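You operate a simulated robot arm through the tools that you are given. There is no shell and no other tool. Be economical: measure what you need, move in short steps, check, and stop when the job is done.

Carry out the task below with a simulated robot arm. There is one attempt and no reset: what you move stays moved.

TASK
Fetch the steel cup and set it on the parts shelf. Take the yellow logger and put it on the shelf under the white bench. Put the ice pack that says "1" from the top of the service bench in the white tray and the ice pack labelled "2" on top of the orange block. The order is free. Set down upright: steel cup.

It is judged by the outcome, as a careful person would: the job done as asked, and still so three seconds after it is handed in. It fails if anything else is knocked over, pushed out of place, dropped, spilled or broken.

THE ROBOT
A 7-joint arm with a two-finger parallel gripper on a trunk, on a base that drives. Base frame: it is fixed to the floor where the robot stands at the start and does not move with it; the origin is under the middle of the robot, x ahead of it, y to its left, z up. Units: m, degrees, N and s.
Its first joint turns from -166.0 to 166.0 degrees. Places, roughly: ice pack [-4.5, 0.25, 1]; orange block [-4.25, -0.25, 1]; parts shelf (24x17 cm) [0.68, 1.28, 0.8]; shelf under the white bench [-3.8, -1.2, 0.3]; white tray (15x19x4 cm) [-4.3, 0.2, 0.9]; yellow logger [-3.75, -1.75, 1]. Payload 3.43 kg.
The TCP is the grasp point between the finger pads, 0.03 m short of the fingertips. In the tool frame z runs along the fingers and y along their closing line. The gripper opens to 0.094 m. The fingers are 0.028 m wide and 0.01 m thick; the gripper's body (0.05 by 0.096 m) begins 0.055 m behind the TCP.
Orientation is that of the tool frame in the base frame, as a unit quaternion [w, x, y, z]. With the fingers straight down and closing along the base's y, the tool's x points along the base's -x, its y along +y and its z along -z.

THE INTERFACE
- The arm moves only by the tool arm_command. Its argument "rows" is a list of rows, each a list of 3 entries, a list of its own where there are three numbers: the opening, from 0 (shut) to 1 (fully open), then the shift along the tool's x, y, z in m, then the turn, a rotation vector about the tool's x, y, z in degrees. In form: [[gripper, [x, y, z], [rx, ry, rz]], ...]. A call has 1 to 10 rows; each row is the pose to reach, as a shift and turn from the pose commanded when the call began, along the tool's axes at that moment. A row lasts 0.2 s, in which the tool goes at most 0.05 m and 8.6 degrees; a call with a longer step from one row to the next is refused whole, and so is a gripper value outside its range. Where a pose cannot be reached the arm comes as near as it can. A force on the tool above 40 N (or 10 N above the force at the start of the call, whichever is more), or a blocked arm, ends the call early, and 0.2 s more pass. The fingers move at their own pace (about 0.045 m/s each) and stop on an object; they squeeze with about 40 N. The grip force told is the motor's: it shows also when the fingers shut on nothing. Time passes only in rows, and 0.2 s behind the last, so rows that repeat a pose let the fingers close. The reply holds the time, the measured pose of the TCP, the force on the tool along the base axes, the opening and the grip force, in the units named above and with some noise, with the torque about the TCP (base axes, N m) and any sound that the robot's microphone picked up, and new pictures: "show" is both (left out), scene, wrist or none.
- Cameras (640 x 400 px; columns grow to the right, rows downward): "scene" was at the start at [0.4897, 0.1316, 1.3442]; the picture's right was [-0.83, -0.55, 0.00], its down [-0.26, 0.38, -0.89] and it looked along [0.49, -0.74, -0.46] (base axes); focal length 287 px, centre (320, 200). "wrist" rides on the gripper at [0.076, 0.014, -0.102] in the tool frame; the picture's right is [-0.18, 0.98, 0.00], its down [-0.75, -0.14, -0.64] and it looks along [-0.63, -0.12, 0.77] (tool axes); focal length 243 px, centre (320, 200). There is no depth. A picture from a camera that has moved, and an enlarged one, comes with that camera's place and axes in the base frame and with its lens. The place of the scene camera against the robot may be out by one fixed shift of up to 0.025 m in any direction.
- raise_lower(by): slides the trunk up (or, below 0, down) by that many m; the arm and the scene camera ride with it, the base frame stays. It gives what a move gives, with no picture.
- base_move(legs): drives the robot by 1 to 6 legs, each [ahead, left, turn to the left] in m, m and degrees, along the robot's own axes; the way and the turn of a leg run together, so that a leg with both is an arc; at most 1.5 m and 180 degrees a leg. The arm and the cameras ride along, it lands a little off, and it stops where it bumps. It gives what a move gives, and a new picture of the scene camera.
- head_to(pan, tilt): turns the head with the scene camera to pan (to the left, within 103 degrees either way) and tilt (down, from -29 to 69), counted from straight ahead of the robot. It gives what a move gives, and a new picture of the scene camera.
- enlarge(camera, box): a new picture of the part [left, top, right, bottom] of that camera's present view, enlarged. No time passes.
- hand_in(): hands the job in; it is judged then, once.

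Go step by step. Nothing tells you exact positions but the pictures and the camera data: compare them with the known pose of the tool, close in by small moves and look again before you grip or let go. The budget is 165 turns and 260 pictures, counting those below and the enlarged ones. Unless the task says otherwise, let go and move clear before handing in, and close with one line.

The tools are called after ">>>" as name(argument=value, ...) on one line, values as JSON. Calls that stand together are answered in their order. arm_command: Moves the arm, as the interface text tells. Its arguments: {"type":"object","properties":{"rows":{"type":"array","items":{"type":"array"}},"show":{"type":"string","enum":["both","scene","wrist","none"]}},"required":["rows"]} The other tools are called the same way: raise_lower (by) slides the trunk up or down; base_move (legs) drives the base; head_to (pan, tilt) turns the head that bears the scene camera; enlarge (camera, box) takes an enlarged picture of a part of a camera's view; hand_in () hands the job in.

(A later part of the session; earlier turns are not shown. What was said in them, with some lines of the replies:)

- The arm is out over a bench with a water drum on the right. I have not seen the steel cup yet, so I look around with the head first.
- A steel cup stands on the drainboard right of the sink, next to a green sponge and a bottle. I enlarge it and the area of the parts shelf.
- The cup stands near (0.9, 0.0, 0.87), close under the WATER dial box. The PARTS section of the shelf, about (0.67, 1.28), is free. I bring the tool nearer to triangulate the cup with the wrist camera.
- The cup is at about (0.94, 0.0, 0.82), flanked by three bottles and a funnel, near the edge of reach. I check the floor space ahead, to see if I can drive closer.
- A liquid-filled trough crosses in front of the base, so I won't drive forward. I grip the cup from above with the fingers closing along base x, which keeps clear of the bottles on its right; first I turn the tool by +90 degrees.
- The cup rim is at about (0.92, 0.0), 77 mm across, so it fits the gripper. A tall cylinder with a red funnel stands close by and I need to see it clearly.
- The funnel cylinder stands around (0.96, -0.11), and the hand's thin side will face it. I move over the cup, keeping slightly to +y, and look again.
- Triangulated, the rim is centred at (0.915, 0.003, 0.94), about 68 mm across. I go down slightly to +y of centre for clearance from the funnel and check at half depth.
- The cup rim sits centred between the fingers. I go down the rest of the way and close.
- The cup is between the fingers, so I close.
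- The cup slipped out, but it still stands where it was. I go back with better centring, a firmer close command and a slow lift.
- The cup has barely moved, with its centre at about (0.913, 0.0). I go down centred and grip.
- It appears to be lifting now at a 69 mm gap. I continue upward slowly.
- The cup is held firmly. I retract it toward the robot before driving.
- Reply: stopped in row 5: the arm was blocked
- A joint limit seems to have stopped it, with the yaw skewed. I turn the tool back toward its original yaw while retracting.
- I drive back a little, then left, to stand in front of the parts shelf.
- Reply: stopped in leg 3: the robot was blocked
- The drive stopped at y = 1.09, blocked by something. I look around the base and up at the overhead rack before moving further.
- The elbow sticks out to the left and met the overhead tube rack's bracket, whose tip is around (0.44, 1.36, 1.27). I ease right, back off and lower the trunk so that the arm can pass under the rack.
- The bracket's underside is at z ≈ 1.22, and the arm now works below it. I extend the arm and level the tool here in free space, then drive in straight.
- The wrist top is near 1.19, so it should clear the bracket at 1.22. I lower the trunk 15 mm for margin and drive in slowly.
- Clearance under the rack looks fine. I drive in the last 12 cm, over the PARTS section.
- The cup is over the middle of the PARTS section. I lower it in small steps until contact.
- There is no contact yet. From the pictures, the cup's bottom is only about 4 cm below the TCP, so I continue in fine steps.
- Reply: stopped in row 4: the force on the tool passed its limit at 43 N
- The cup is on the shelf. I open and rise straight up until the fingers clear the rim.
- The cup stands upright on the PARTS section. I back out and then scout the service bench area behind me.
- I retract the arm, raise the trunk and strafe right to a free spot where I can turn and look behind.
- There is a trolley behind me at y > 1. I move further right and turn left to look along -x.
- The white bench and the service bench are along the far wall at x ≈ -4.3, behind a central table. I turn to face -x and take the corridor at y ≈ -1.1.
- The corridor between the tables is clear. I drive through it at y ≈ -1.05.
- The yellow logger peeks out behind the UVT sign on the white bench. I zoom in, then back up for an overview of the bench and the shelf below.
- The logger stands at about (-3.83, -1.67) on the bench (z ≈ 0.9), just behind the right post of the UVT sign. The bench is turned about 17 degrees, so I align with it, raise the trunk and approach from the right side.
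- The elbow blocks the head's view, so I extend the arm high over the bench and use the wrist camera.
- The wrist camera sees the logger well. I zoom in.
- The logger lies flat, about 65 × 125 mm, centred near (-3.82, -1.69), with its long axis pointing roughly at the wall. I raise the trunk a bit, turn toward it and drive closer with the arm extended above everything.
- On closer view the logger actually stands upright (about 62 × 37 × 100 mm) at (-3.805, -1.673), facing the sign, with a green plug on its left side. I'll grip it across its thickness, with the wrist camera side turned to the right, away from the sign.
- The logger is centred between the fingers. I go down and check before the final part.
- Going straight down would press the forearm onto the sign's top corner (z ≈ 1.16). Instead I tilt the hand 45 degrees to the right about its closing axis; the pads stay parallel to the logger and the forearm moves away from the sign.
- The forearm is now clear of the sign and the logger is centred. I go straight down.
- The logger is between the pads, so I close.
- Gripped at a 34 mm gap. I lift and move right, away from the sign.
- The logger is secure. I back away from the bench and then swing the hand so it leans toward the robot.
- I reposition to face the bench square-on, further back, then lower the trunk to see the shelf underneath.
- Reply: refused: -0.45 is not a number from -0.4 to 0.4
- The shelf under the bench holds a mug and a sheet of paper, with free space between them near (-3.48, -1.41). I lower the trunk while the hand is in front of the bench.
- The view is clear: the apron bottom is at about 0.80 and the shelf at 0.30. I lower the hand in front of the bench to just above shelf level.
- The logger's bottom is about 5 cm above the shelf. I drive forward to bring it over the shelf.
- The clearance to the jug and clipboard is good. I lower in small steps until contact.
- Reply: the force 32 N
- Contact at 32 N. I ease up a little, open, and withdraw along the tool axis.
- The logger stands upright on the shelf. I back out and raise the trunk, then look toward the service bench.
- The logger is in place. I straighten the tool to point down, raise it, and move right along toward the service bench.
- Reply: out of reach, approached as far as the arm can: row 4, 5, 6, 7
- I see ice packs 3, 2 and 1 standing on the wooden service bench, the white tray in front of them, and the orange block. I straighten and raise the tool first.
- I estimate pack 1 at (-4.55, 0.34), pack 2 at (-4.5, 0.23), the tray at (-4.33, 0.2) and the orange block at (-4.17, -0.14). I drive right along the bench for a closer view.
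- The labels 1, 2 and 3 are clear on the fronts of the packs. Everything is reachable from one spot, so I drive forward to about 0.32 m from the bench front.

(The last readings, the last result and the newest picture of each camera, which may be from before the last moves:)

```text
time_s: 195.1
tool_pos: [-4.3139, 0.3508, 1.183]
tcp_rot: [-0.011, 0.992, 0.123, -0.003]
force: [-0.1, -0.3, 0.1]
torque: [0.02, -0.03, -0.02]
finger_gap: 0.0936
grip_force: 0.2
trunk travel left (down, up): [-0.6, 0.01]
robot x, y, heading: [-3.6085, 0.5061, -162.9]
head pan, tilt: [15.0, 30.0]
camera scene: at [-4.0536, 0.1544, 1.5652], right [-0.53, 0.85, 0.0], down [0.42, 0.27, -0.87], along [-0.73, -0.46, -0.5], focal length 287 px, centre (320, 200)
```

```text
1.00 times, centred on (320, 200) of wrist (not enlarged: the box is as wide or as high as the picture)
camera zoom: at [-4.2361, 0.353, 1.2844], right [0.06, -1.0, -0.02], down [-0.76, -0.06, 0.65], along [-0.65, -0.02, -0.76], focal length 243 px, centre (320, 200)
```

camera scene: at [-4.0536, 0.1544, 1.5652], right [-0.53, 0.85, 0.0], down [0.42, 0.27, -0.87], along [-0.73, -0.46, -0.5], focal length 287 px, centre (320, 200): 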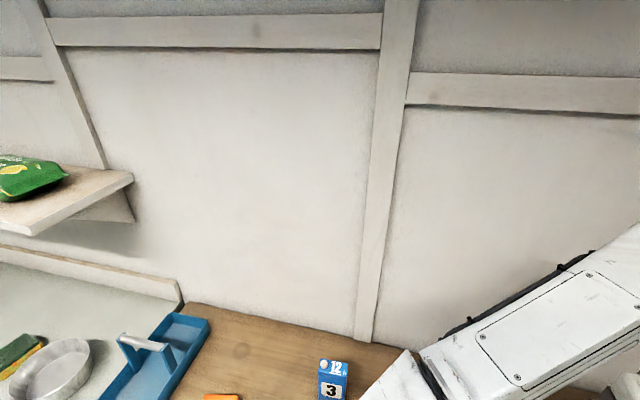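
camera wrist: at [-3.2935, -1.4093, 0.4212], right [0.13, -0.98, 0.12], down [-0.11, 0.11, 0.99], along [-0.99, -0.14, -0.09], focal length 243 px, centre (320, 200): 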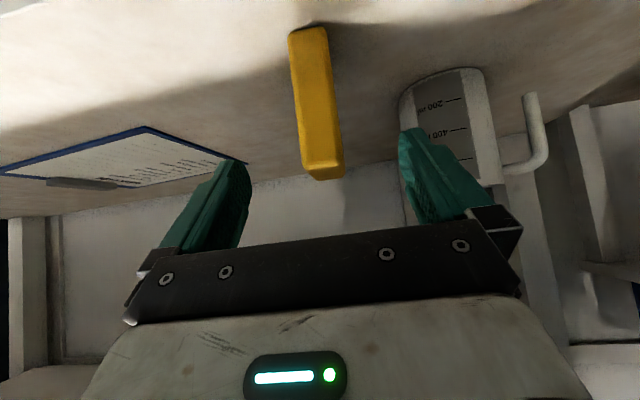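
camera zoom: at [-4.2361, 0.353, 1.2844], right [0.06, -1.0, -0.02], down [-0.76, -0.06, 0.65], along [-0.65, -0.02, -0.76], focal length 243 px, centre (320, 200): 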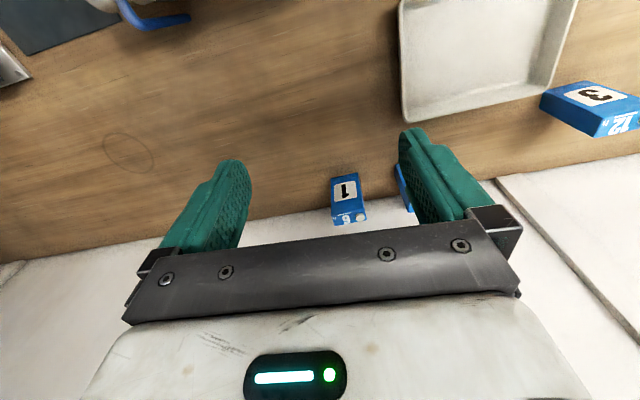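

Pack 1 is centred near (-4.513, 0.297), 50 mm wide and 30 mm thick, standing about 3 cm from the wall. As with the logger, I'll tilt the hand 35 degrees toward the robot and close across the pack's width.

>>> arm_command(rows=[[1, [0, 0, 0], [-1.4, -6, 0]], [1, [0, 0, 0], [-1.4, -12, 0]], [1, [0, 0, 0], [-1.4, -18, 0]], [1, [0, 0, 0], [-1.4, -24, 0]], [1, [0, 0, 0], [-1.4, -30, 0]], [1, [0, 0, 0], [-1.4, -35, 0]], [1, [0, 0, 0], [-1.4, -35, 0]]])

```text
time_s: 196.7
tool_pos: [-4.3148, 0.3508, 1.1832]
tcp_rot: [0.038, 0.945, 0.121, -0.3]
force: [0.1, 0.2, 0.0]
torque: [-0.02, 0.0, 0.0]
finger_gap: 0.0938
grip_force: 0.1
trunk travel left (down, up): [-0.6, 0.01]
robot x, y, heading: [-3.6103, 0.5072, -162.9]
head pan, tilt: [15.0, 30.0]
camera scene: at [-4.0536, 0.1544, 1.5653], right [-0.53, 0.85, 0.0], down [0.42, 0.27, -0.87], along [-0.73, -0.46, -0.5], focal length 287 px, centre (320, 200)
camera wrist: at [-4.1932, 0.3675, 1.2224], right [0.1, -0.99, 0.1], down [-0.27, 0.07, 0.96], along [-0.96, -0.13, -0.26], focal length 243 px, centre (320, 200)
```

scene: 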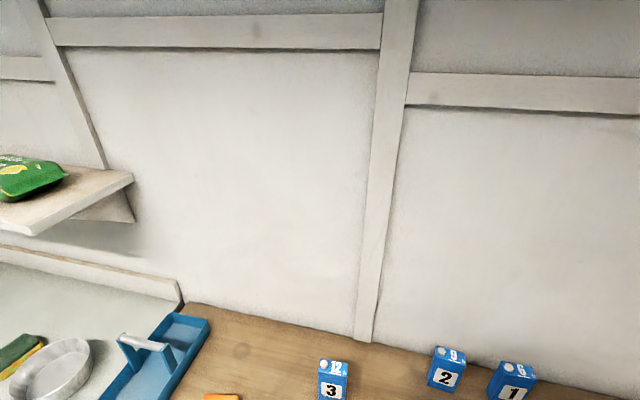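
wrist: 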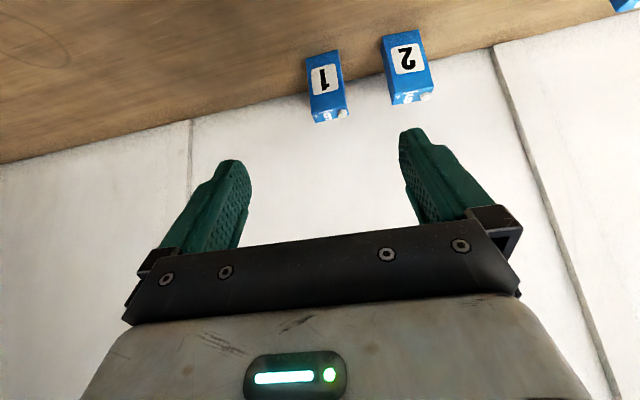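

>>> arm_command(rows=[[1, [-0.0162, 0.0012, 0.0323], [0, 0, 0]], [1, [-0.0325, 0.0024, 0.0647], [0, 0, 0]], [1, [-0.0487, 0.0036, 0.097], [0, 0, 0]], [1, [-0.065, 0.0048, 0.1293], [0, 0, 0]], [1, [-0.0812, 0.006, 0.1617], [0, 0, 0]], [1, [-0.0974, 0.0072, 0.194], [0, 0, 0]], [1, [-0.0974, 0.0072, 0.194], [0, 0, 0]]])

```text
time_s: 198.3
tool_pos: [-4.4976, 0.2958, 1.0804]
tcp_rot: [0.038, 0.946, 0.121, -0.299]
force: [-0.3, -0.6, -0.6]
torque: [-0.01, 0.01, 0.04]
finger_gap: 0.0938
grip_force: 0.0
trunk travel left (down, up): [-0.6, 0.01]
robot x, y, heading: [-3.6091, 0.5055, -163.0]
head pan, tilt: [15.0, 30.0]
camera scene: at [-4.0538, 0.1544, 1.5652], right [-0.53, 0.85, 0.0], down [0.42, 0.27, -0.87], along [-0.73, -0.46, -0.5], focal length 287 px, centre (320, 200)
camera wrist: at [-4.3767, 0.3126, 1.1193], right [0.1, -0.99, 0.1], down [-0.27, 0.07, 0.96], along [-0.96, -0.13, -0.26], focal length 243 px, centre (320, 200)
```

scene: 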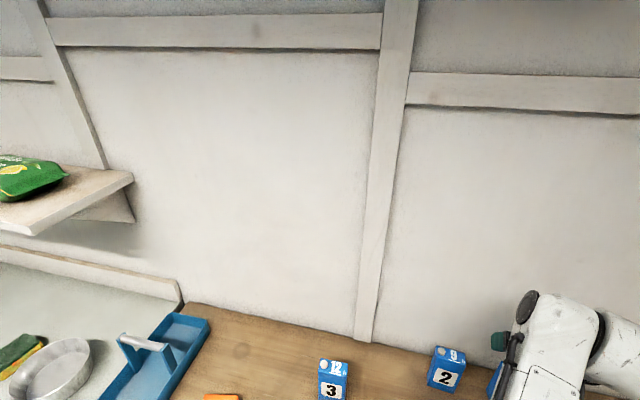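
wrist: 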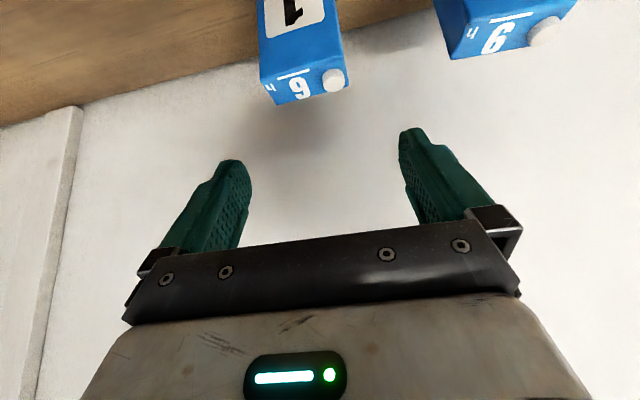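

The alignment is good. I turn 4 degrees to match the pack and go straight down.

>>> arm_command(rows=[[1, [0.0172, 0, 0.0246], [-2.3, 0, -3.3]], [1, [0.0344, 0, 0.0491], [-2.3, 0, -3.3]], [1, [0.0516, 0, 0.0737], [-2.3, 0, -3.3]], [1, [0.0688, 0, 0.0983], [-2.3, 0, -3.3]], [1, [0.0688, 0, 0.0983], [-2.3, 0, -3.3]]], show="wrist")

```text
time_s: 199.5
tool_pos: [-4.4979, 0.2951, 0.9596]
tcp_rot: [0.048, 0.941, 0.153, -0.299]
force: [0.6, -0.5, 0.4]
torque: [0.01, 0.02, -0.02]
finger_gap: 0.0937
grip_force: 0.1
trunk travel left (down, up): [-0.6, 0.01]
robot x, y, heading: [-3.6082, 0.5035, -162.9]
head pan, tilt: [15.0, 30.0]
camera wrist: at [-4.3785, 0.3216, 0.9994], right [0.17, -0.98, 0.1], down [-0.28, 0.05, 0.96], along [-0.95, -0.19, -0.26], focal length 243 px, centre (320, 200)
```

wrist: 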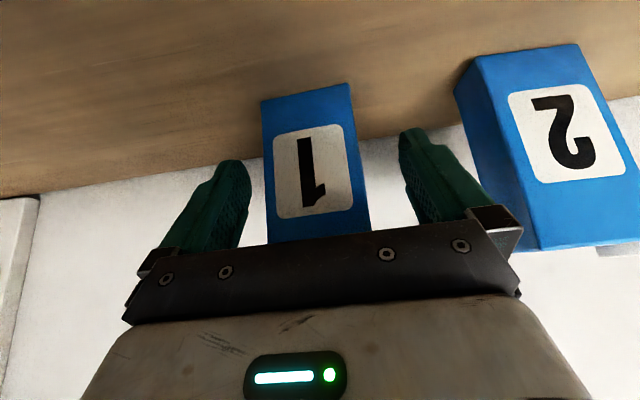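

>>> arm_command(rows=[[0.6, [0, 0, 0], [0, 0, 0]], [0.4, [0, 0, 0], [0, 0, 0]], [0, [0, 0, 0], [0, 0, 0]], [0, [0, 0, 0], [0, 0, 0]], [0, [0, 0, 0], [0, 0, 0]], [0, [0, 0, 0], [0, 0, 0]]], show="none")

>>> arm_command(rows=[[0, [-0.0115, 0, -0.0164], [0, 0, 0]], [0, [-0.0229, 0, -0.0328], [0, 0, 0]], [0, [-0.0459, 0, -0.0655], [0, 0, 0]], [0, [-0.0688, 0, -0.0983], [0, 0, 0]], [0, [-0.0918, 0, -0.131], [0, 0, 0]], [0, [-0.0918, 0, -0.131], [0, 0, 0]]])

```text
time_s: 200.9
tool_pos: [-4.4976, 0.2962, 0.9604]
tcp_rot: [0.048, 0.941, 0.153, -0.297]
force: [-0.9, 1.0, 0.4]
torque: [-0.02, -0.04, -0.01]
finger_gap: 0.0587
grip_force: 39.9
trunk travel left (down, up): [-0.6, 0.01]
robot x, y, heading: [-3.6091, 0.5095, -163.1]
head pan, tilt: [15.0, 30.0]
```

```text
time_s: 202.3
tool_pos: [-4.4983, 0.2951, 1.1212]
tcp_rot: [0.047, 0.941, 0.154, -0.298]
force: [0.4, -0.4, -2.1]
torque: [0.0, -0.02, -0.02]
finger_gap: 0.0587
grip_force: 40.1
trunk travel left (down, up): [-0.6, 0.01]
robot x, y, heading: [-3.6092, 0.5081, -163.1]
head pan, tilt: [15.0, 30.0]
camera scene: at [-4.0537, 0.1544, 1.5652], right [-0.53, 0.85, 0.0], down [0.42, 0.27, -0.87], along [-0.73, -0.46, -0.5], focal length 287 px, centre (320, 200)
camera wrist: at [-4.3782, 0.3208, 1.1606], right [0.17, -0.98, 0.1], down [-0.28, 0.05, 0.96], along [-0.95, -0.19, -0.26], focal length 243 px, centre (320, 200)
```

scene: 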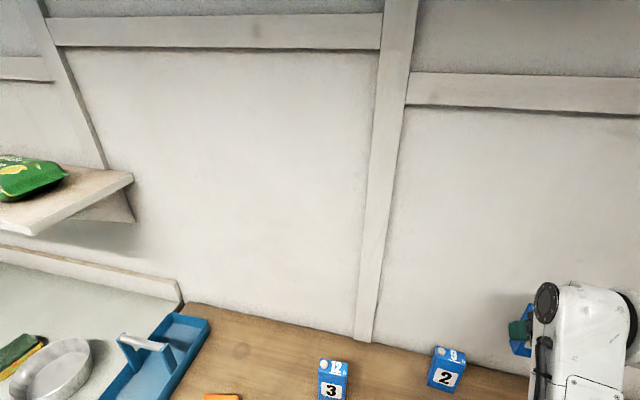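
wrist: 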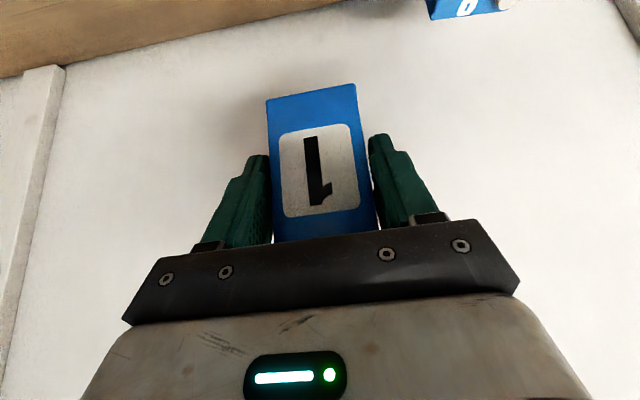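

Pack 1 is held. I carry it over the white tray, which I estimate at (-4.26, 0.15) after the offset correction.

>>> arm_command(rows=[[0, [0.0213, 0.0306, -0.015], [0, 0, 0]], [0, [0.0426, 0.0611, -0.03], [0, 0, 0]], [0, [0.0639, 0.0917, -0.045], [0, 0, 0]], [0, [0.0851, 0.1223, -0.06], [0, 0, 0]], [0, [0.1064, 0.1529, -0.075], [0, 0, 0]], [0, [0.1277, 0.1834, -0.09], [0, 0, 0]], [0, [0.149, 0.214, -0.105], [0, 0, 0]], [0, [0.149, 0.214, -0.105], [0, 0, 0]]])

>>> head_to(pan=15, tilt=55)

```text
time_s: 204.1
tool_pos: [-4.2559, 0.1506, 1.1185]
tcp_rot: [0.049, 0.941, 0.154, -0.298]
force: [-0.5, 0.2, -2.1]
torque: [0.01, -0.04, 0.0]
finger_gap: 0.0586
grip_force: 39.8
trunk travel left (down, up): [-0.6, 0.01]
robot x, y, heading: [-3.6085, 0.5061, -162.8]
head pan, tilt: [15.0, 30.0]
camera scene: at [-4.0535, 0.1544, 1.5652], right [-0.53, 0.85, 0.0], down [0.42, 0.27, -0.87], along [-0.73, -0.46, -0.5], focal length 287 px, centre (320, 200)
camera wrist: at [-4.1373, 0.1763, 1.159], right [0.17, -0.98, 0.1], down [-0.28, 0.05, 0.96], along [-0.95, -0.19, -0.26], focal length 243 px, centre (320, 200)
```

scene: 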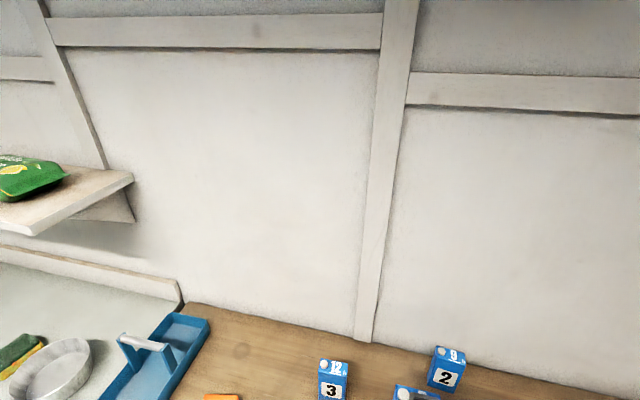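
wrist: 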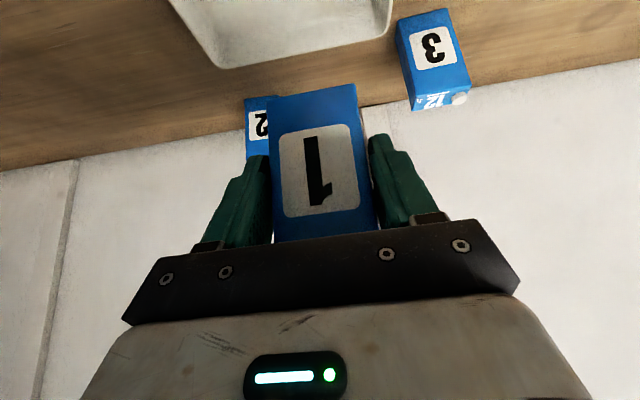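

```text
time_s: 205.0
tool_pos: [-4.2569, 0.1518, 1.1203]
tcp_rot: [0.048, 0.941, 0.153, -0.298]
force: [-0.6, -0.2, -1.5]
torque: [0.01, -0.03, 0.01]
finger_gap: 0.0587
grip_force: 39.6
trunk travel left (down, up): [-0.6, 0.01]
robot x, y, heading: [-3.6112, 0.5071, -163.1]
head pan, tilt: [15.0, 55.0]
camera scene: at [-4.0381, 0.1641, 1.5292], right [-0.53, 0.85, 0.0], down [0.69, 0.44, -0.57], along [-0.49, -0.31, -0.82], focal length 287 px, centre (320, 200)
```

scene: 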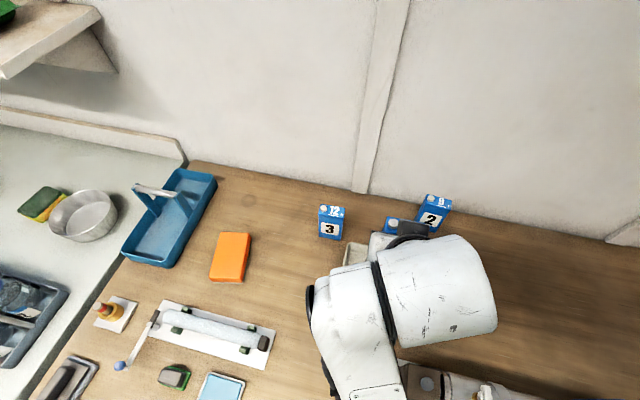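

The tray lies right under the pack; its centre is at (-4.264, 0.166). I lower the pack into it.

>>> arm_command(rows=[[0, [0.0201, 0, 0.0286], [0, 0, 0]], [0, [0.0403, 0, 0.0573], [0, 0, 0]], [0, [0.0575, 0, 0.0818], [0, 0, 0]], [0, [0.069, 0, 0.0982], [0, 0, 0]], [0, [0.0748, 0, 0.1063], [0, 0, 0]], [0, [0.0777, 0, 0.1104], [0, 0, 0]], [0, [0.0805, 0, 0.1145], [0, 0, 0]], [0, [0.0817, 0, 0.1162], [0, 0, 0]], [0, [0.0828, 0, 0.1178], [0, 0, 0]], [0, [0.084, 0, 0.1194], [0, 0, 0]]])

```text
time_s: 207.2
tool_pos: [-4.2572, 0.1507, 0.9742]
tcp_rot: [0.047, 0.941, 0.154, -0.299]
force: [-0.5, 0.3, -1.8]
torque: [0.0, -0.04, 0.02]
finger_gap: 0.0587
grip_force: 40.5
trunk travel left (down, up): [-0.6, 0.01]
robot x, y, heading: [-3.6101, 0.5083, -163.0]
head pan, tilt: [15.0, 55.0]
camera scene: at [-4.038, 0.1641, 1.5292], right [-0.53, 0.85, 0.0], down [0.69, 0.44, -0.57], along [-0.49, -0.3, -0.82], focal length 287 px, centre (320, 200)
camera wrist: at [-4.1372, 0.1761, 1.0134], right [0.17, -0.98, 0.1], down [-0.28, 0.05, 0.96], along [-0.95, -0.19, -0.26], focal length 243 px, centre (320, 200)
```

scene: 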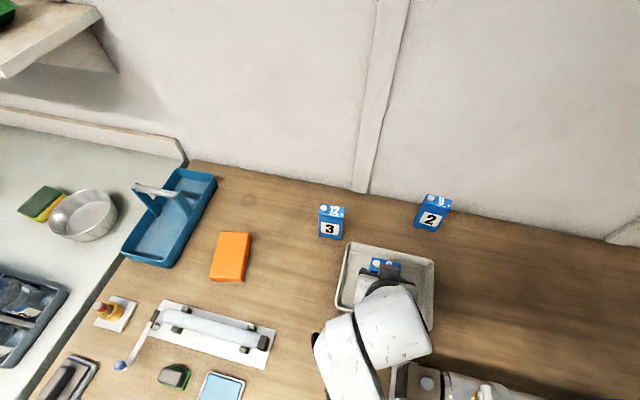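
wrist: 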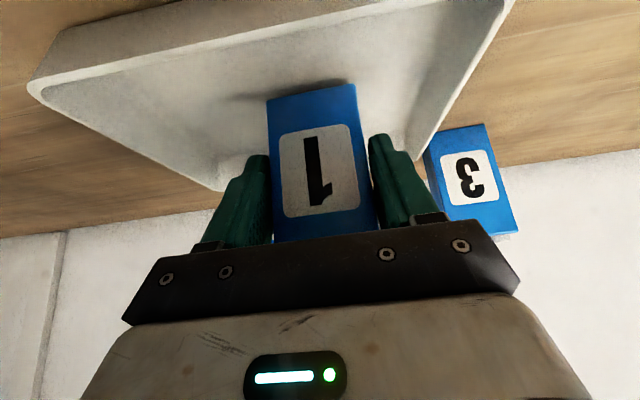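

>>> arm_command(rows=[[0, [0.0012, 0, 0.0016], [0, 0, 0]], [0, [0.0023, 0, 0.0033], [0, 0, 0]], [0, [0.0035, 0, 0.0049], [0, 0, 0]], [0, [0.0046, 0, 0.0065], [0, 0, 0]], [0, [0.0058, 0, 0.0082], [0, 0, 0]], [0, [0.0069, 0, 0.0098], [0, 0, 0]], [0, [0.0081, 0, 0.0115], [0, 0, 0]]], show="none")

```text
time_s: 208.8
tool_pos: [-4.2565, 0.1506, 0.9634]
tcp_rot: [0.049, 0.94, 0.154, -0.301]
force: [7.3, 2.8, 29.1]
torque: [0.22, -0.52, -0.01]
finger_gap: 0.0583
grip_force: 39.9
trunk travel left (down, up): [-0.6, 0.01]
robot x, y, heading: [-3.6083, 0.5068, -162.5]
head pan, tilt: [15.0, 55.0]
```

Contact. I ease off, open and withdraw.

>>> arm_command(rows=[[0, [-0.002, 0, -0.0028], [0, 0, 0]], [0.75, [-0.002, 0, -0.0028], [0, 0, 0]], [1, [-0.002, 0, -0.0028], [0, 0, 0]], [1, [-0.002, 0, -0.0028], [0, 0, 0]], [1, [-0.002, 0, -0.02], [0, 0, 0]], [1, [-0.002, 0, -0.05], [0, 0, 0]], [1, [-0.012, 0, -0.09], [0, 0, 0]], [1, [-0.035, 0, -0.13], [0, 0, 0]], [1, [-0.06, 0, -0.17], [0, 0, 0]], [1, [-0.06, 0, -0.17], [0, 0, 0]]])

```text
time_s: 211.0
tool_pos: [-4.2104, 0.1683, 1.133]
tcp_rot: [0.049, 0.941, 0.155, -0.298]
force: [-0.4, 0.6, -0.5]
torque: [0.02, 0.01, -0.04]
finger_gap: 0.0941
grip_force: 0.1
trunk travel left (down, up): [-0.6, 0.01]
robot x, y, heading: [-3.6082, 0.502, -162.9]
head pan, tilt: [15.0, 55.0]
camera scene: at [-4.0382, 0.1644, 1.5292], right [-0.53, 0.85, 0.0], down [0.69, 0.44, -0.57], along [-0.49, -0.3, -0.82], focal length 287 px, centre (320, 200)
camera wrist: at [-4.0909, 0.1931, 1.1719], right [0.17, -0.98, 0.1], down [-0.28, 0.05, 0.96], along [-0.95, -0.19, -0.26], focal length 243 px, centre (320, 200)
```

scene: 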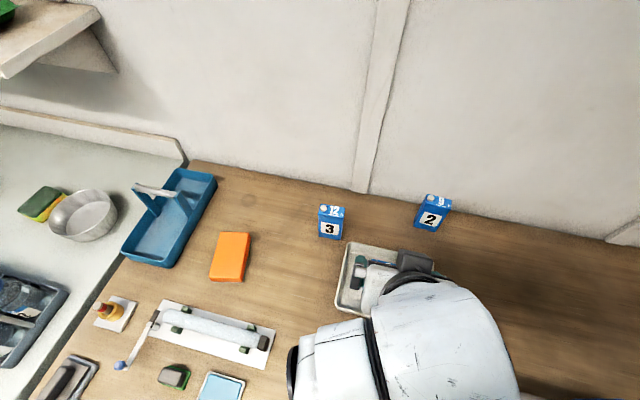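
wrist: 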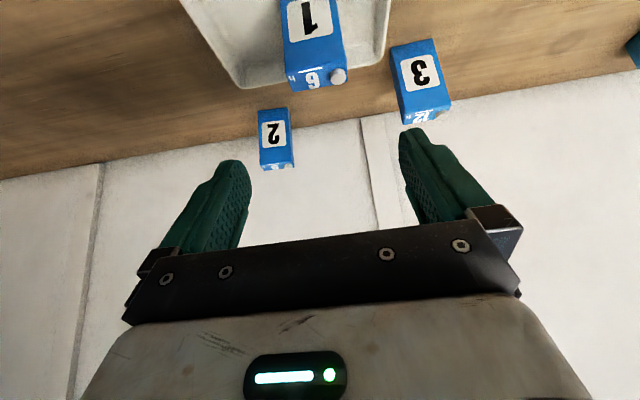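

Pack 1 stands in the tray. Pack 2 is at (-4.475, 0.18), so I move over it the same way.

>>> arm_command(rows=[[1, [-0.028, -0.0136, 0.0197], [0, 0, 0]], [1, [-0.0561, -0.0271, 0.0394], [0, 0, 0]], [1, [-0.0841, -0.0407, 0.0591], [0, 0, 0]], [1, [-0.1122, -0.0543, 0.0789], [0, 0, 0]], [1, [-0.1402, -0.0679, 0.0986], [0, 0, 0]], [1, [-0.1683, -0.0814, 0.1183], [0, 0, 0]], [1, [-0.1963, -0.095, 0.138], [0, 0, 0]], [1, [-0.18, -0.095, 0.16], [0, 0, 0]], [1, [-0.166, -0.095, 0.181], [0, 0, 0]], [1, [-0.166, -0.095, 0.181], [0, 0, 0]]])

```text
time_s: 213.2
tool_pos: [-4.4681, 0.1799, 1.0809]
tcp_rot: [0.047, 0.941, 0.153, -0.299]
force: [-0.2, -0.7, -0.5]
torque: [0.0, -0.01, -0.01]
finger_gap: 0.0938
grip_force: 0.0
trunk travel left (down, up): [-0.6, 0.01]
robot x, y, heading: [-3.6105, 0.5091, -163.1]
head pan, tilt: [15.0, 55.0]
camera scene: at [-4.0381, 0.1642, 1.5292], right [-0.53, 0.85, 0.0], down [0.69, 0.44, -0.57], along [-0.49, -0.3, -0.82], focal length 287 px, centre (320, 200)
camera wrist: at [-4.3484, 0.2058, 1.1206], right [0.17, -0.98, 0.1], down [-0.28, 0.05, 0.96], along [-0.95, -0.19, -0.26], focal length 243 px, centre (320, 200)
```

scene: 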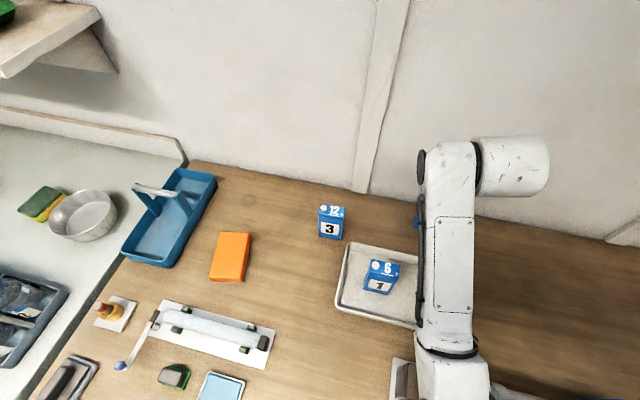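
wrist: 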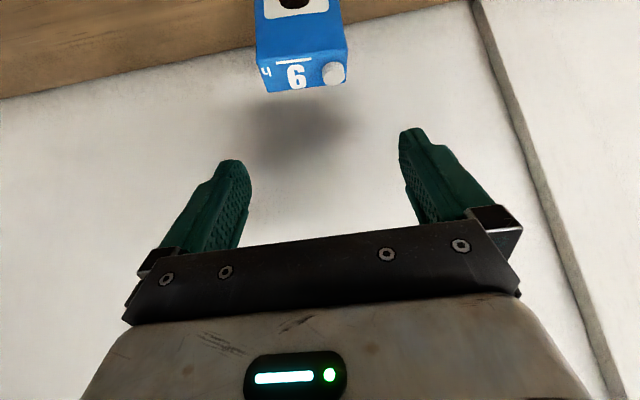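

>>> arm_command(rows=[[1, [0.0172, -0.004, 0.0246], [0, 0, 0]], [1, [0.0344, -0.004, 0.0491], [0, 0, 0]], [1, [0.0516, -0.004, 0.0737], [0, 0, 0]], [1, [0.0688, -0.004, 0.0983], [0, 0, 0]], [1, [0.0688, -0.004, 0.0983], [0, 0, 0]]], show="wrist")

```text
time_s: 214.4
tool_pos: [-4.4703, 0.1854, 0.9635]
tcp_rot: [0.049, 0.941, 0.154, -0.298]
force: [1.2, -0.2, 0.1]
torque: [0.01, 0.04, 0.02]
finger_gap: 0.0941
grip_force: 0.0
trunk travel left (down, up): [-0.6, 0.01]
robot x, y, heading: [-3.6089, 0.5046, -162.9]
head pan, tilt: [15.0, 55.0]
camera wrist: at [-4.3509, 0.2097, 1.0015], right [0.17, -0.98, 0.1], down [-0.28, 0.05, 0.96], along [-0.95, -0.19, -0.26], focal length 243 px, centre (320, 200)
```

wrist: 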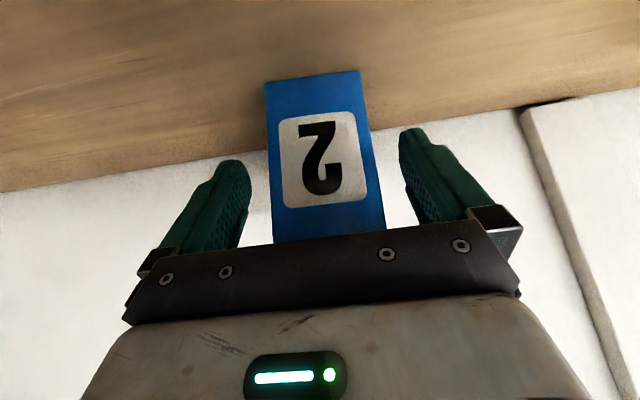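

Pack 2 is centred. I close and lift.

>>> arm_command(rows=[[0.6, [0, 0, 0], [0, 0, 0]], [0.4, [0, 0, 0], [0, 0, 0]], [0, [0, 0, 0], [0, 0, 0]], [0, [0, 0, 0], [0, 0, 0]], [0, [0, 0, 0], [0, 0, 0]], [0, [0, 0, 0], [0, 0, 0]]], show="none")

>>> arm_command(rows=[[0, [-0.0115, 0, -0.0164], [0, 0, 0]], [0, [-0.0229, 0, -0.0328], [0, 0, 0]], [0, [-0.0459, 0, -0.0655], [0, 0, 0]], [0, [-0.0688, 0, -0.0983], [0, 0, 0]], [0, [-0.0918, 0, -0.131], [0, 0, 0]], [0, [-0.106, 0, -0.152], [0, 0, 0]], [0, [-0.106, 0, -0.152], [0, 0, 0]]])

```text
time_s: 215.8
tool_pos: [-4.4703, 0.1842, 0.9627]
tcp_rot: [0.048, 0.94, 0.153, -0.3]
force: [-1.4, -1.6, 4.4]
torque: [0.1, 0.13, 0.02]
finger_gap: 0.0603
grip_force: 39.8
trunk travel left (down, up): [-0.6, 0.01]
robot x, y, heading: [-3.6089, 0.5063, -162.7]
head pan, tilt: [15.0, 55.0]
```

```text
time_s: 217.4
tool_pos: [-4.4675, 0.1843, 1.1477]
tcp_rot: [0.047, 0.941, 0.154, -0.298]
force: [-0.2, 0.9, -1.3]
torque: [0.02, -0.02, -0.01]
finger_gap: 0.0596
grip_force: 40.0
trunk travel left (down, up): [-0.6, 0.01]
robot x, y, heading: [-3.6051, 0.5076, -162.9]
head pan, tilt: [15.0, 55.0]
camera scene: at [-4.0381, 0.1641, 1.5292], right [-0.53, 0.85, 0.0], down [0.69, 0.44, -0.57], along [-0.49, -0.3, -0.82], focal length 287 px, centre (320, 200)
camera wrist: at [-4.3492, 0.2089, 1.1866], right [0.17, -0.98, 0.1], down [-0.28, 0.05, 0.96], along [-0.95, -0.19, -0.26], focal length 243 px, centre (320, 200)
```

scene: 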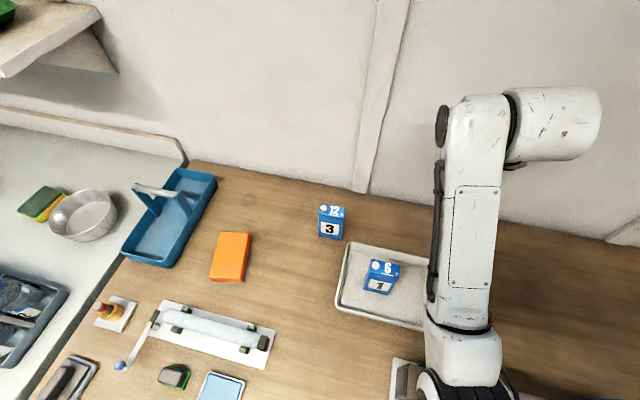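
wrist: 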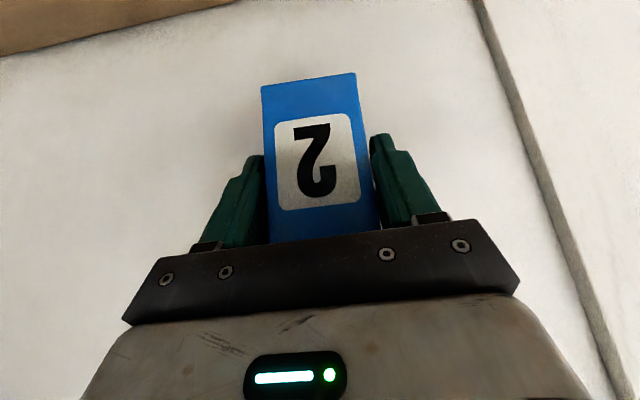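

Pack 2 is held. I zoom in on the orange block to get its pose.

>>> enlarge(camera="scene", box=[180, 200, 420, 350])

```text
2.67 times, centred on (300, 275) of scene
camera zoom: at [-4.0381, 0.1641, 1.5292], right [-0.53, 0.85, 0.0], down [0.69, 0.44, -0.57], along [-0.49, -0.3, -0.82], focal length 764 px, centre (373, 0)
```

zoom: 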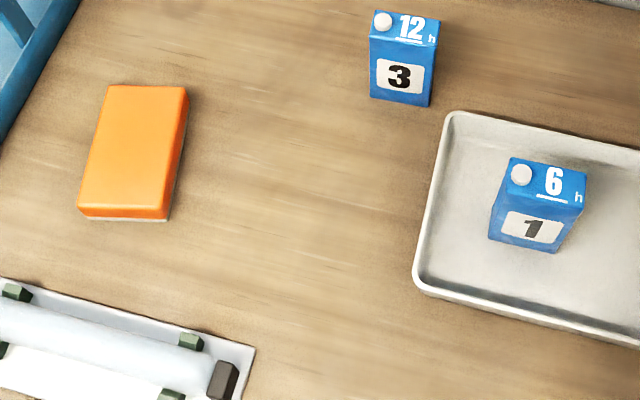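

The block is about 68 × 110 mm, centred near (-4.14, -0.16), with its long axis at about 30 degrees. I move to a viewing pose short of it to measure with the wrist camera.

>>> arm_command(rows=[[0, [0.0286, 0.0345, -0.0201], [0, 0, 0]], [0, [0.0571, 0.0689, -0.0401], [0, 0, 0]], [0, [0.0857, 0.1034, -0.0602], [0, 0, 0]], [0, [0.1142, 0.1379, -0.0803], [0, 0, 0]], [0, [0.1428, 0.1724, -0.1004], [0, 0, 0]], [0, [0.1713, 0.2068, -0.1204], [0, 0, 0]], [0, [0.1999, 0.2413, -0.1405], [0, 0, 0]], [0, [0.2284, 0.2758, -0.1606], [0, 0, 0]], [0, [0.257, 0.3102, -0.1806], [0, 0, 0]], [0, [0.2855, 0.3447, -0.2007], [0, 0, 0]]])

```text
time_s: 219.6
tool_pos: [-4.0274, -0.0319, 1.1458]
tcp_rot: [0.048, 0.941, 0.153, -0.299]
force: [-1.5, -0.3, -1.6]
torque: [0.02, 0.02, -0.02]
finger_gap: 0.0597
grip_force: 40.9
trunk travel left (down, up): [-0.6, 0.01]
robot x, y, heading: [-3.6129, 0.5062, -163.1]
head pan, tilt: [15.0, 55.0]
camera scene: at [-4.0381, 0.1643, 1.5292], right [-0.53, 0.85, 0.0], down [0.69, 0.44, -0.57], along [-0.49, -0.3, -0.82], focal length 287 px, centre (320, 200)
camera wrist: at [-3.9089, -0.0061, 1.1848], right [0.17, -0.98, 0.1], down [-0.28, 0.05, 0.96], along [-0.95, -0.19, -0.26], focal length 243 px, centre (320, 200)
```

scene: 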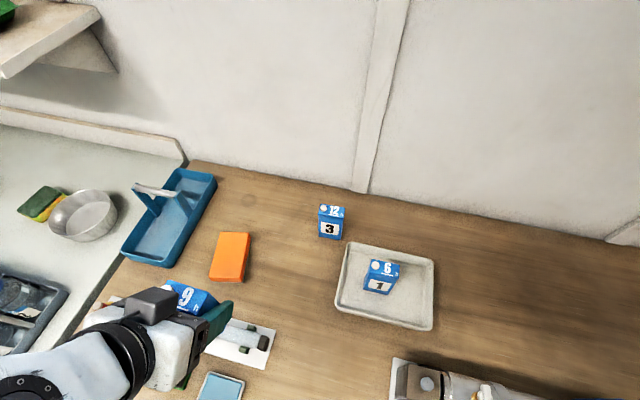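
wrist: 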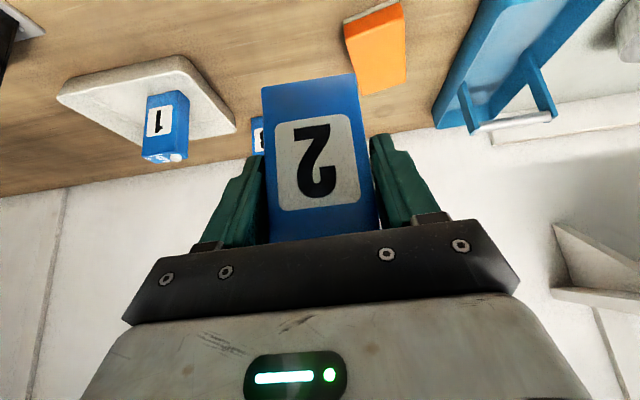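

>>> enlarge(camera="wrist", box=[310, 0, 470, 110])

```text
3.64 times, centred on (390, 55) of wrist
camera zoom: at [-3.9089, -0.0061, 1.1848], right [0.17, -0.98, 0.1], down [-0.28, 0.05, 0.96], along [-0.95, -0.19, -0.26], focal length 882 px, centre (66, 727)
```

zoom: 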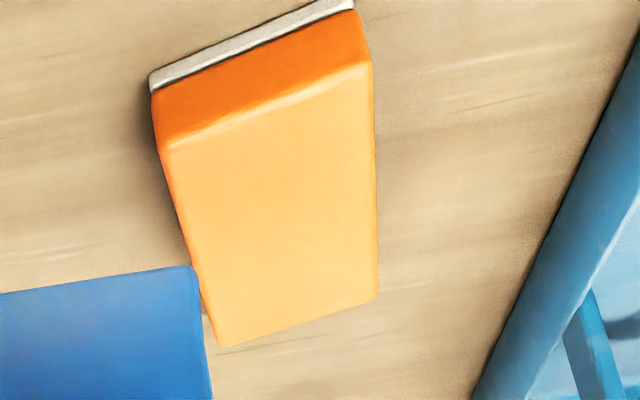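

The block's top is at z ≈ 0.933, its centre at (-4.153, -0.155) and its yaw 30 degrees. I move over it, turning the pack to match.

>>> arm_command(rows=[[0, [-0.0248, 0.0152, 0.0174], [-2.2, 0, -3.1]], [0, [-0.0495, 0.0304, 0.0348], [-4.4, 0, -6.3]], [0, [-0.0743, 0.0455, 0.0522], [-6.6, 0, -9.4]], [0, [-0.099, 0.0607, 0.0696], [-6.6, 0, -9.4]], [0, [-0.1238, 0.0759, 0.087], [-6.6, 0, -9.4]], [0, [-0.1238, 0.0759, 0.087], [-6.6, 0, -9.4]]])

```text
time_s: 221.0
tool_pos: [-4.1497, -0.1525, 1.1453]
tcp_rot: [0.077, 0.921, 0.247, -0.291]
force: [-0.5, 0.5, -1.0]
torque: [-0.01, 0.0, 0.03]
finger_gap: 0.0594
grip_force: 40.2
trunk travel left (down, up): [-0.6, 0.01]
robot x, y, heading: [-3.6052, 0.5089, -163.0]
head pan, tilt: [15.0, 55.0]
camera scene: at [-4.0381, 0.164, 1.5291], right [-0.53, 0.85, 0.0], down [0.69, 0.44, -0.57], along [-0.49, -0.3, -0.82], focal length 287 px, centre (320, 200)
camera wrist: at [-4.0372, -0.1031, 1.185], right [0.36, -0.93, 0.1], down [-0.28, 0.0, 0.96], along [-0.89, -0.38, -0.26], focal length 243 px, centre (320, 200)
```

scene: 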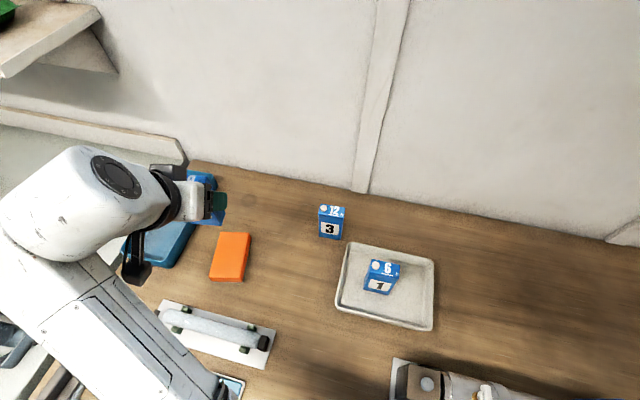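
wrist: 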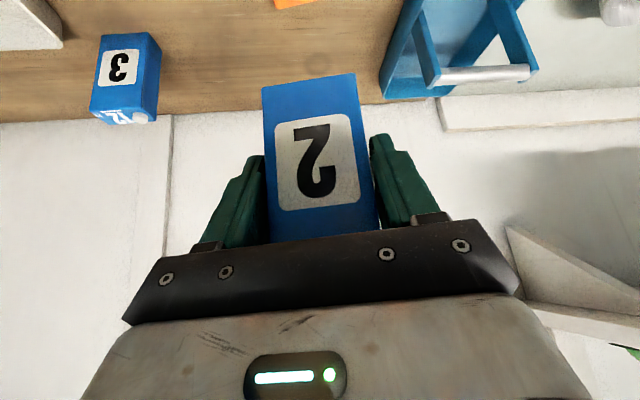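

The pack is over the block. I lower it gently.

>>> arm_command(rows=[[0, [0.0201, 0, 0.0286], [0, 0, 0]], [0, [0.0403, 0, 0.0573], [0, 0, 0]], [0, [0.0575, 0, 0.0818], [0, 0, 0]], [0, [0.069, 0, 0.0982], [0, 0, 0]], [0, [0.0748, 0, 0.1063], [0, 0, 0]], [0, [0.0782, 0, 0.1113], [0, 0, 0]], [0, [0.0782, 0, 0.1113], [0, 0, 0]]])

>>> head_to(pan=40, tilt=55)

```text
time_s: 222.6
tool_pos: [-4.1489, -0.1517, 1.0105]
tcp_rot: [0.077, 0.921, 0.248, -0.291]
force: [-0.3, -0.1, -1.8]
torque: [0.0, -0.04, 0.02]
finger_gap: 0.0593
grip_force: 39.7
trunk travel left (down, up): [-0.6, 0.01]
robot x, y, heading: [-3.6079, 0.5055, -162.9]
head pan, tilt: [15.0, 55.0]
camera scene: at [-4.038, 0.164, 1.5292], right [-0.53, 0.85, 0.0], down [0.69, 0.44, -0.57], along [-0.49, -0.3, -0.82], focal length 287 px, centre (320, 200)
camera wrist: at [-4.0364, -0.1032, 1.0486], right [0.36, -0.93, 0.1], down [-0.28, 0.0, 0.96], along [-0.89, -0.38, -0.26], focal length 243 px, centre (320, 200)
```

scene: 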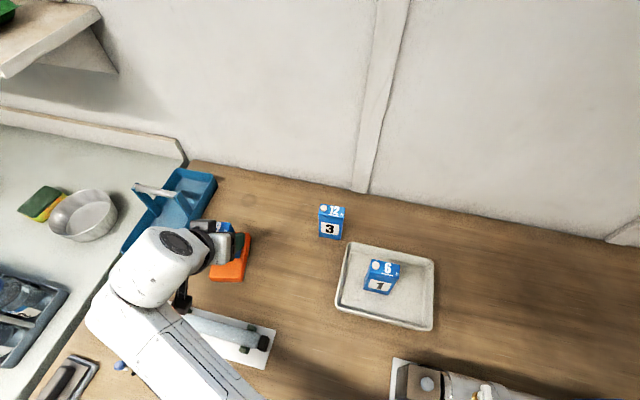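
wrist: 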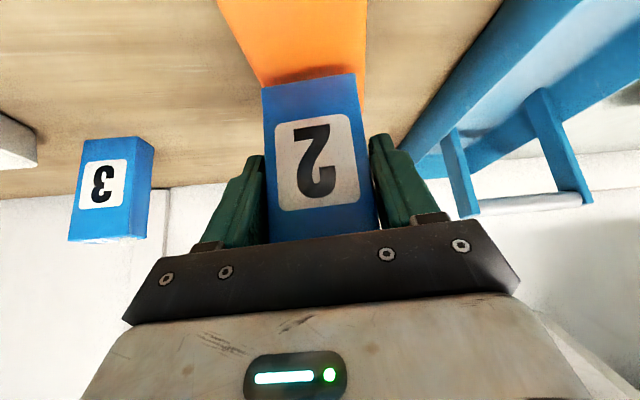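

```text
time_s: 223.4
tool_pos: [-4.1487, -0.1513, 1.0099]
tcp_rot: [0.076, 0.921, 0.247, -0.292]
force: [-0.4, -0.2, -1.9]
torque: [-0.03, -0.04, -0.01]
finger_gap: 0.0595
grip_force: 39.7
trunk travel left (down, up): [-0.6, 0.01]
robot x, y, heading: [-3.6082, 0.508, -162.9]
head pan, tilt: [40.0, 55.0]
camera scene: at [-4.0161, 0.1418, 1.5292], right [-0.84, 0.54, 0.0], down [0.45, 0.69, -0.57], along [-0.31, -0.48, -0.82], focal length 287 px, centre (320, 200)
```

scene: 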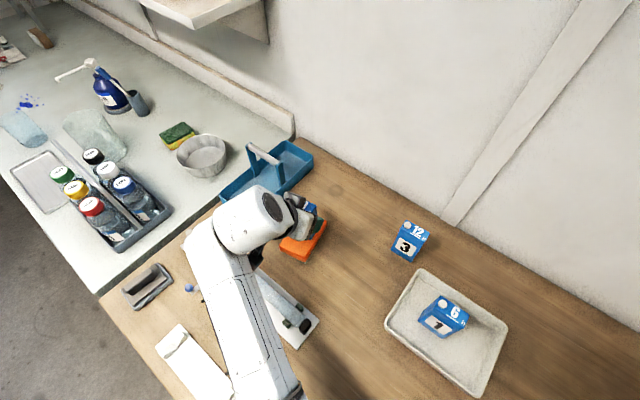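

The alignment checks out: the pack's centre is about 2 mm from the block's centre. I make the final fine descent.

>>> arm_command(rows=[[0, [0.0034, 0, 0.0049], [0, 0, 0]], [0, [0.0063, 0, 0.009], [0, 0, 0]], [0, [0.0075, 0, 0.0106], [0, 0, 0]], [0, [0.0086, 0, 0.0123], [0, 0, 0]], [0, [0.0095, 0, 0.0135], [0, 0, 0]], [0, [0.0103, 0, 0.0147], [0, 0, 0]], [0, [0.0112, 0, 0.016], [0, 0, 0]], [0, [0.0121, 0, 0.0172], [0, 0, 0]]], show="wrist")

```text
time_s: 225.3
tool_pos: [-4.1512, -0.1547, 0.9963]
tcp_rot: [0.082, 0.919, 0.246, -0.298]
force: [-1.6, -1.2, 9.4]
torque: [0.23, 0.19, 0.01]
finger_gap: 0.0592
grip_force: 39.8
trunk travel left (down, up): [-0.6, 0.01]
robot x, y, heading: [-3.6093, 0.5024, -163.1]
head pan, tilt: [40.0, 55.0]
stopped in row 8: the force on the tool passed its limit at 41 N (the readings are from after the stop); the commanded pose is now the measured one
camera wrist: at [-4.0371, -0.1054, 1.0332], right [0.36, -0.93, 0.11], down [-0.28, 0.01, 0.96], along [-0.89, -0.38, -0.25], focal length 243 px, centre (320, 200)
```

wrist: 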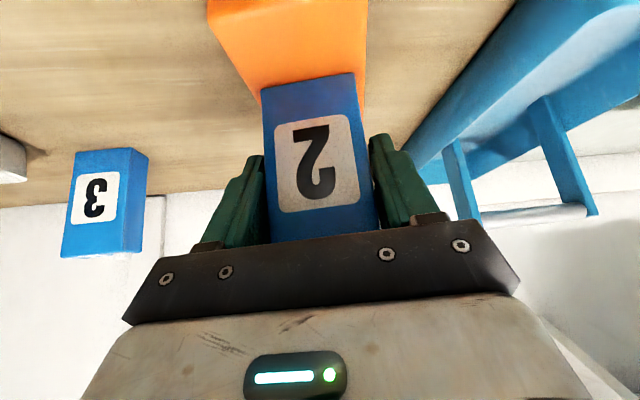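

The pack is resting on the block with light contact. I open, then withdraw along the tool axis.

>>> arm_command(rows=[[0.75, [0, 0, 0], [0, 0, 0]], [0.8, [0, 0, 0], [0, 0, 0]], [1, [0, 0, 0], [0, 0, 0]], [1, [0, 0, 0], [0, 0, 0]], [1, [0, 0, 0], [0, 0, 0]], [1, [0, 0, -0.02], [0, 0, 0]], [1, [0, 0, -0.05], [0, 0, 0]], [1, [0, 0, -0.09], [0, 0, 0]], [1, [0, 0, -0.13], [0, 0, 0]], [1, [0, 0, -0.16], [0, 0, 0]]])

```text
time_s: 227.5
tool_pos: [-4.0684, -0.1078, 1.1221]
tcp_rot: [0.081, 0.92, 0.246, -0.295]
force: [0.8, 0.2, -0.6]
torque: [0.03, 0.0, -0.02]
finger_gap: 0.0944
grip_force: 0.2
trunk travel left (down, up): [-0.6, 0.01]
robot x, y, heading: [-3.6059, 0.5083, -162.9]
head pan, tilt: [40.0, 55.0]
camera scene: at [-4.0161, 0.142, 1.5292], right [-0.84, 0.54, 0.0], down [0.45, 0.69, -0.57], along [-0.31, -0.48, -0.82], focal length 287 px, centre (320, 200)
camera wrist: at [-3.9558, -0.0584, 1.1613], right [0.36, -0.93, 0.11], down [-0.28, 0.0, 0.96], along [-0.89, -0.38, -0.26], focal length 243 px, centre (320, 200)
```

scene: 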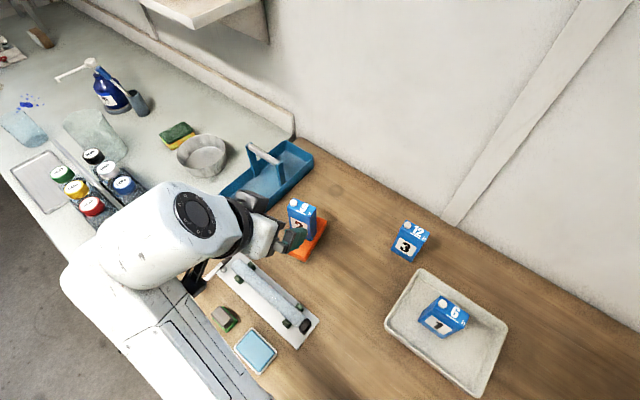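
wrist: 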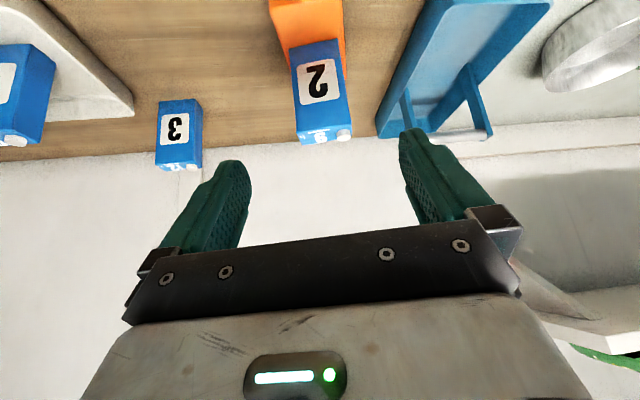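

Pack 2 stands on the orange block. I raise the hand, back away and take a final look.

>>> arm_command(rows=[[1, [-0.02, 0, -0.03], [0, 0, 0]], [1, [-0.04, 0, -0.06], [0, 0, 0]], [1, [-0.04, 0, -0.06], [0, 0, 0]]], show="none")

>>> base_move(legs=[[-0.3, 0, 0]])

>>> enlarge(camera="scene", box=[180, 60, 580, 310])

```text
time_s: 228.3
tool_pos: [-4.0649, -0.1049, 1.1972]
tcp_rot: [0.08, 0.92, 0.246, -0.296]
force: [0.2, 1.6, -0.2]
torque: [0.0, 0.01, 0.03]
finger_gap: 0.094
grip_force: 0.1
trunk travel left (down, up): [-0.6, 0.01]
robot x, y, heading: [-3.6091, 0.5091, -163.1]
head pan, tilt: [40.0, 55.0]
```

```text
time_s: 230.3
tool_pos: [-3.7758, -0.0184, 1.1962]
tcp_rot: [0.08, 0.919, 0.248, -0.296]
force: [0.4, -0.1, -0.5]
torque: [0.01, -0.01, 0.0]
finger_gap: 0.094
grip_force: 0.1
trunk travel left (down, up): [-0.6, 0.01]
robot x, y, heading: [-3.3196, 0.595, -162.7]
head pan, tilt: [40.0, 55.0]
camera scene: at [-3.7277, 0.2298, 1.5292], right [-0.84, 0.54, 0.0], down [0.44, 0.69, -0.57], along [-0.31, -0.48, -0.82], focal length 287 px, centre (320, 200)
```

scene: 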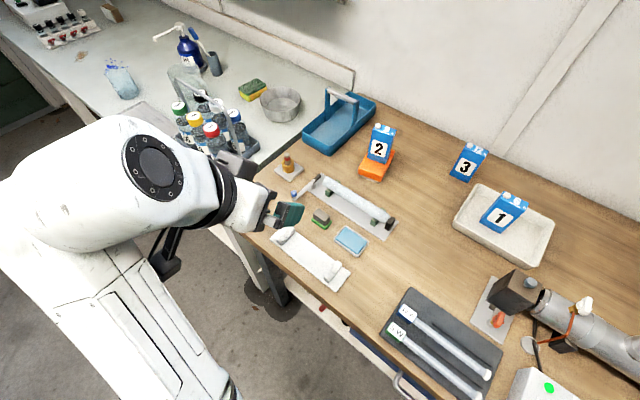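

```text
1.60 times, centred on (380, 185) of scene
camera zoom: at [-3.7277, 0.2298, 1.5292], right [-0.84, 0.54, 0.0], down [0.44, 0.69, -0.57], along [-0.31, -0.48, -0.82], focal length 459 px, centre (224, 224)
```

zoom: 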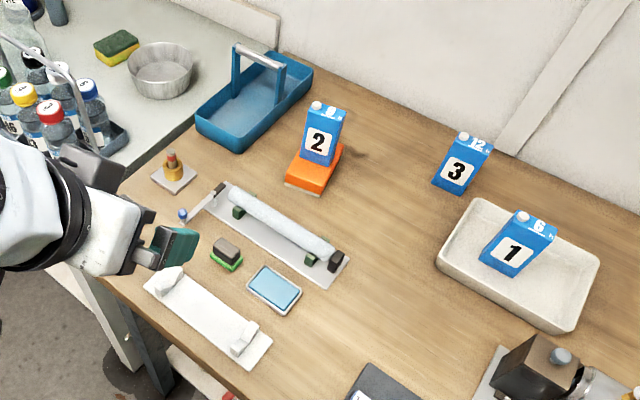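

All four items are where they should be and nothing else was disturbed, so I hand in.

>>> hand_in()

```text
The job is handed in.
```

The job is handed in. The steel cup stands upright on the parts shelf and the yellow logger is on the shelf under the white bench. Ice pack 1 is in the white tray and ice pack 2 is on top of the orange block. On the way, the arm's elbow bumped a bracket of the tube rack above the parts shelf. In later pictures the rack and its tubes looked undisturbed, and I saw nothing else out of place.
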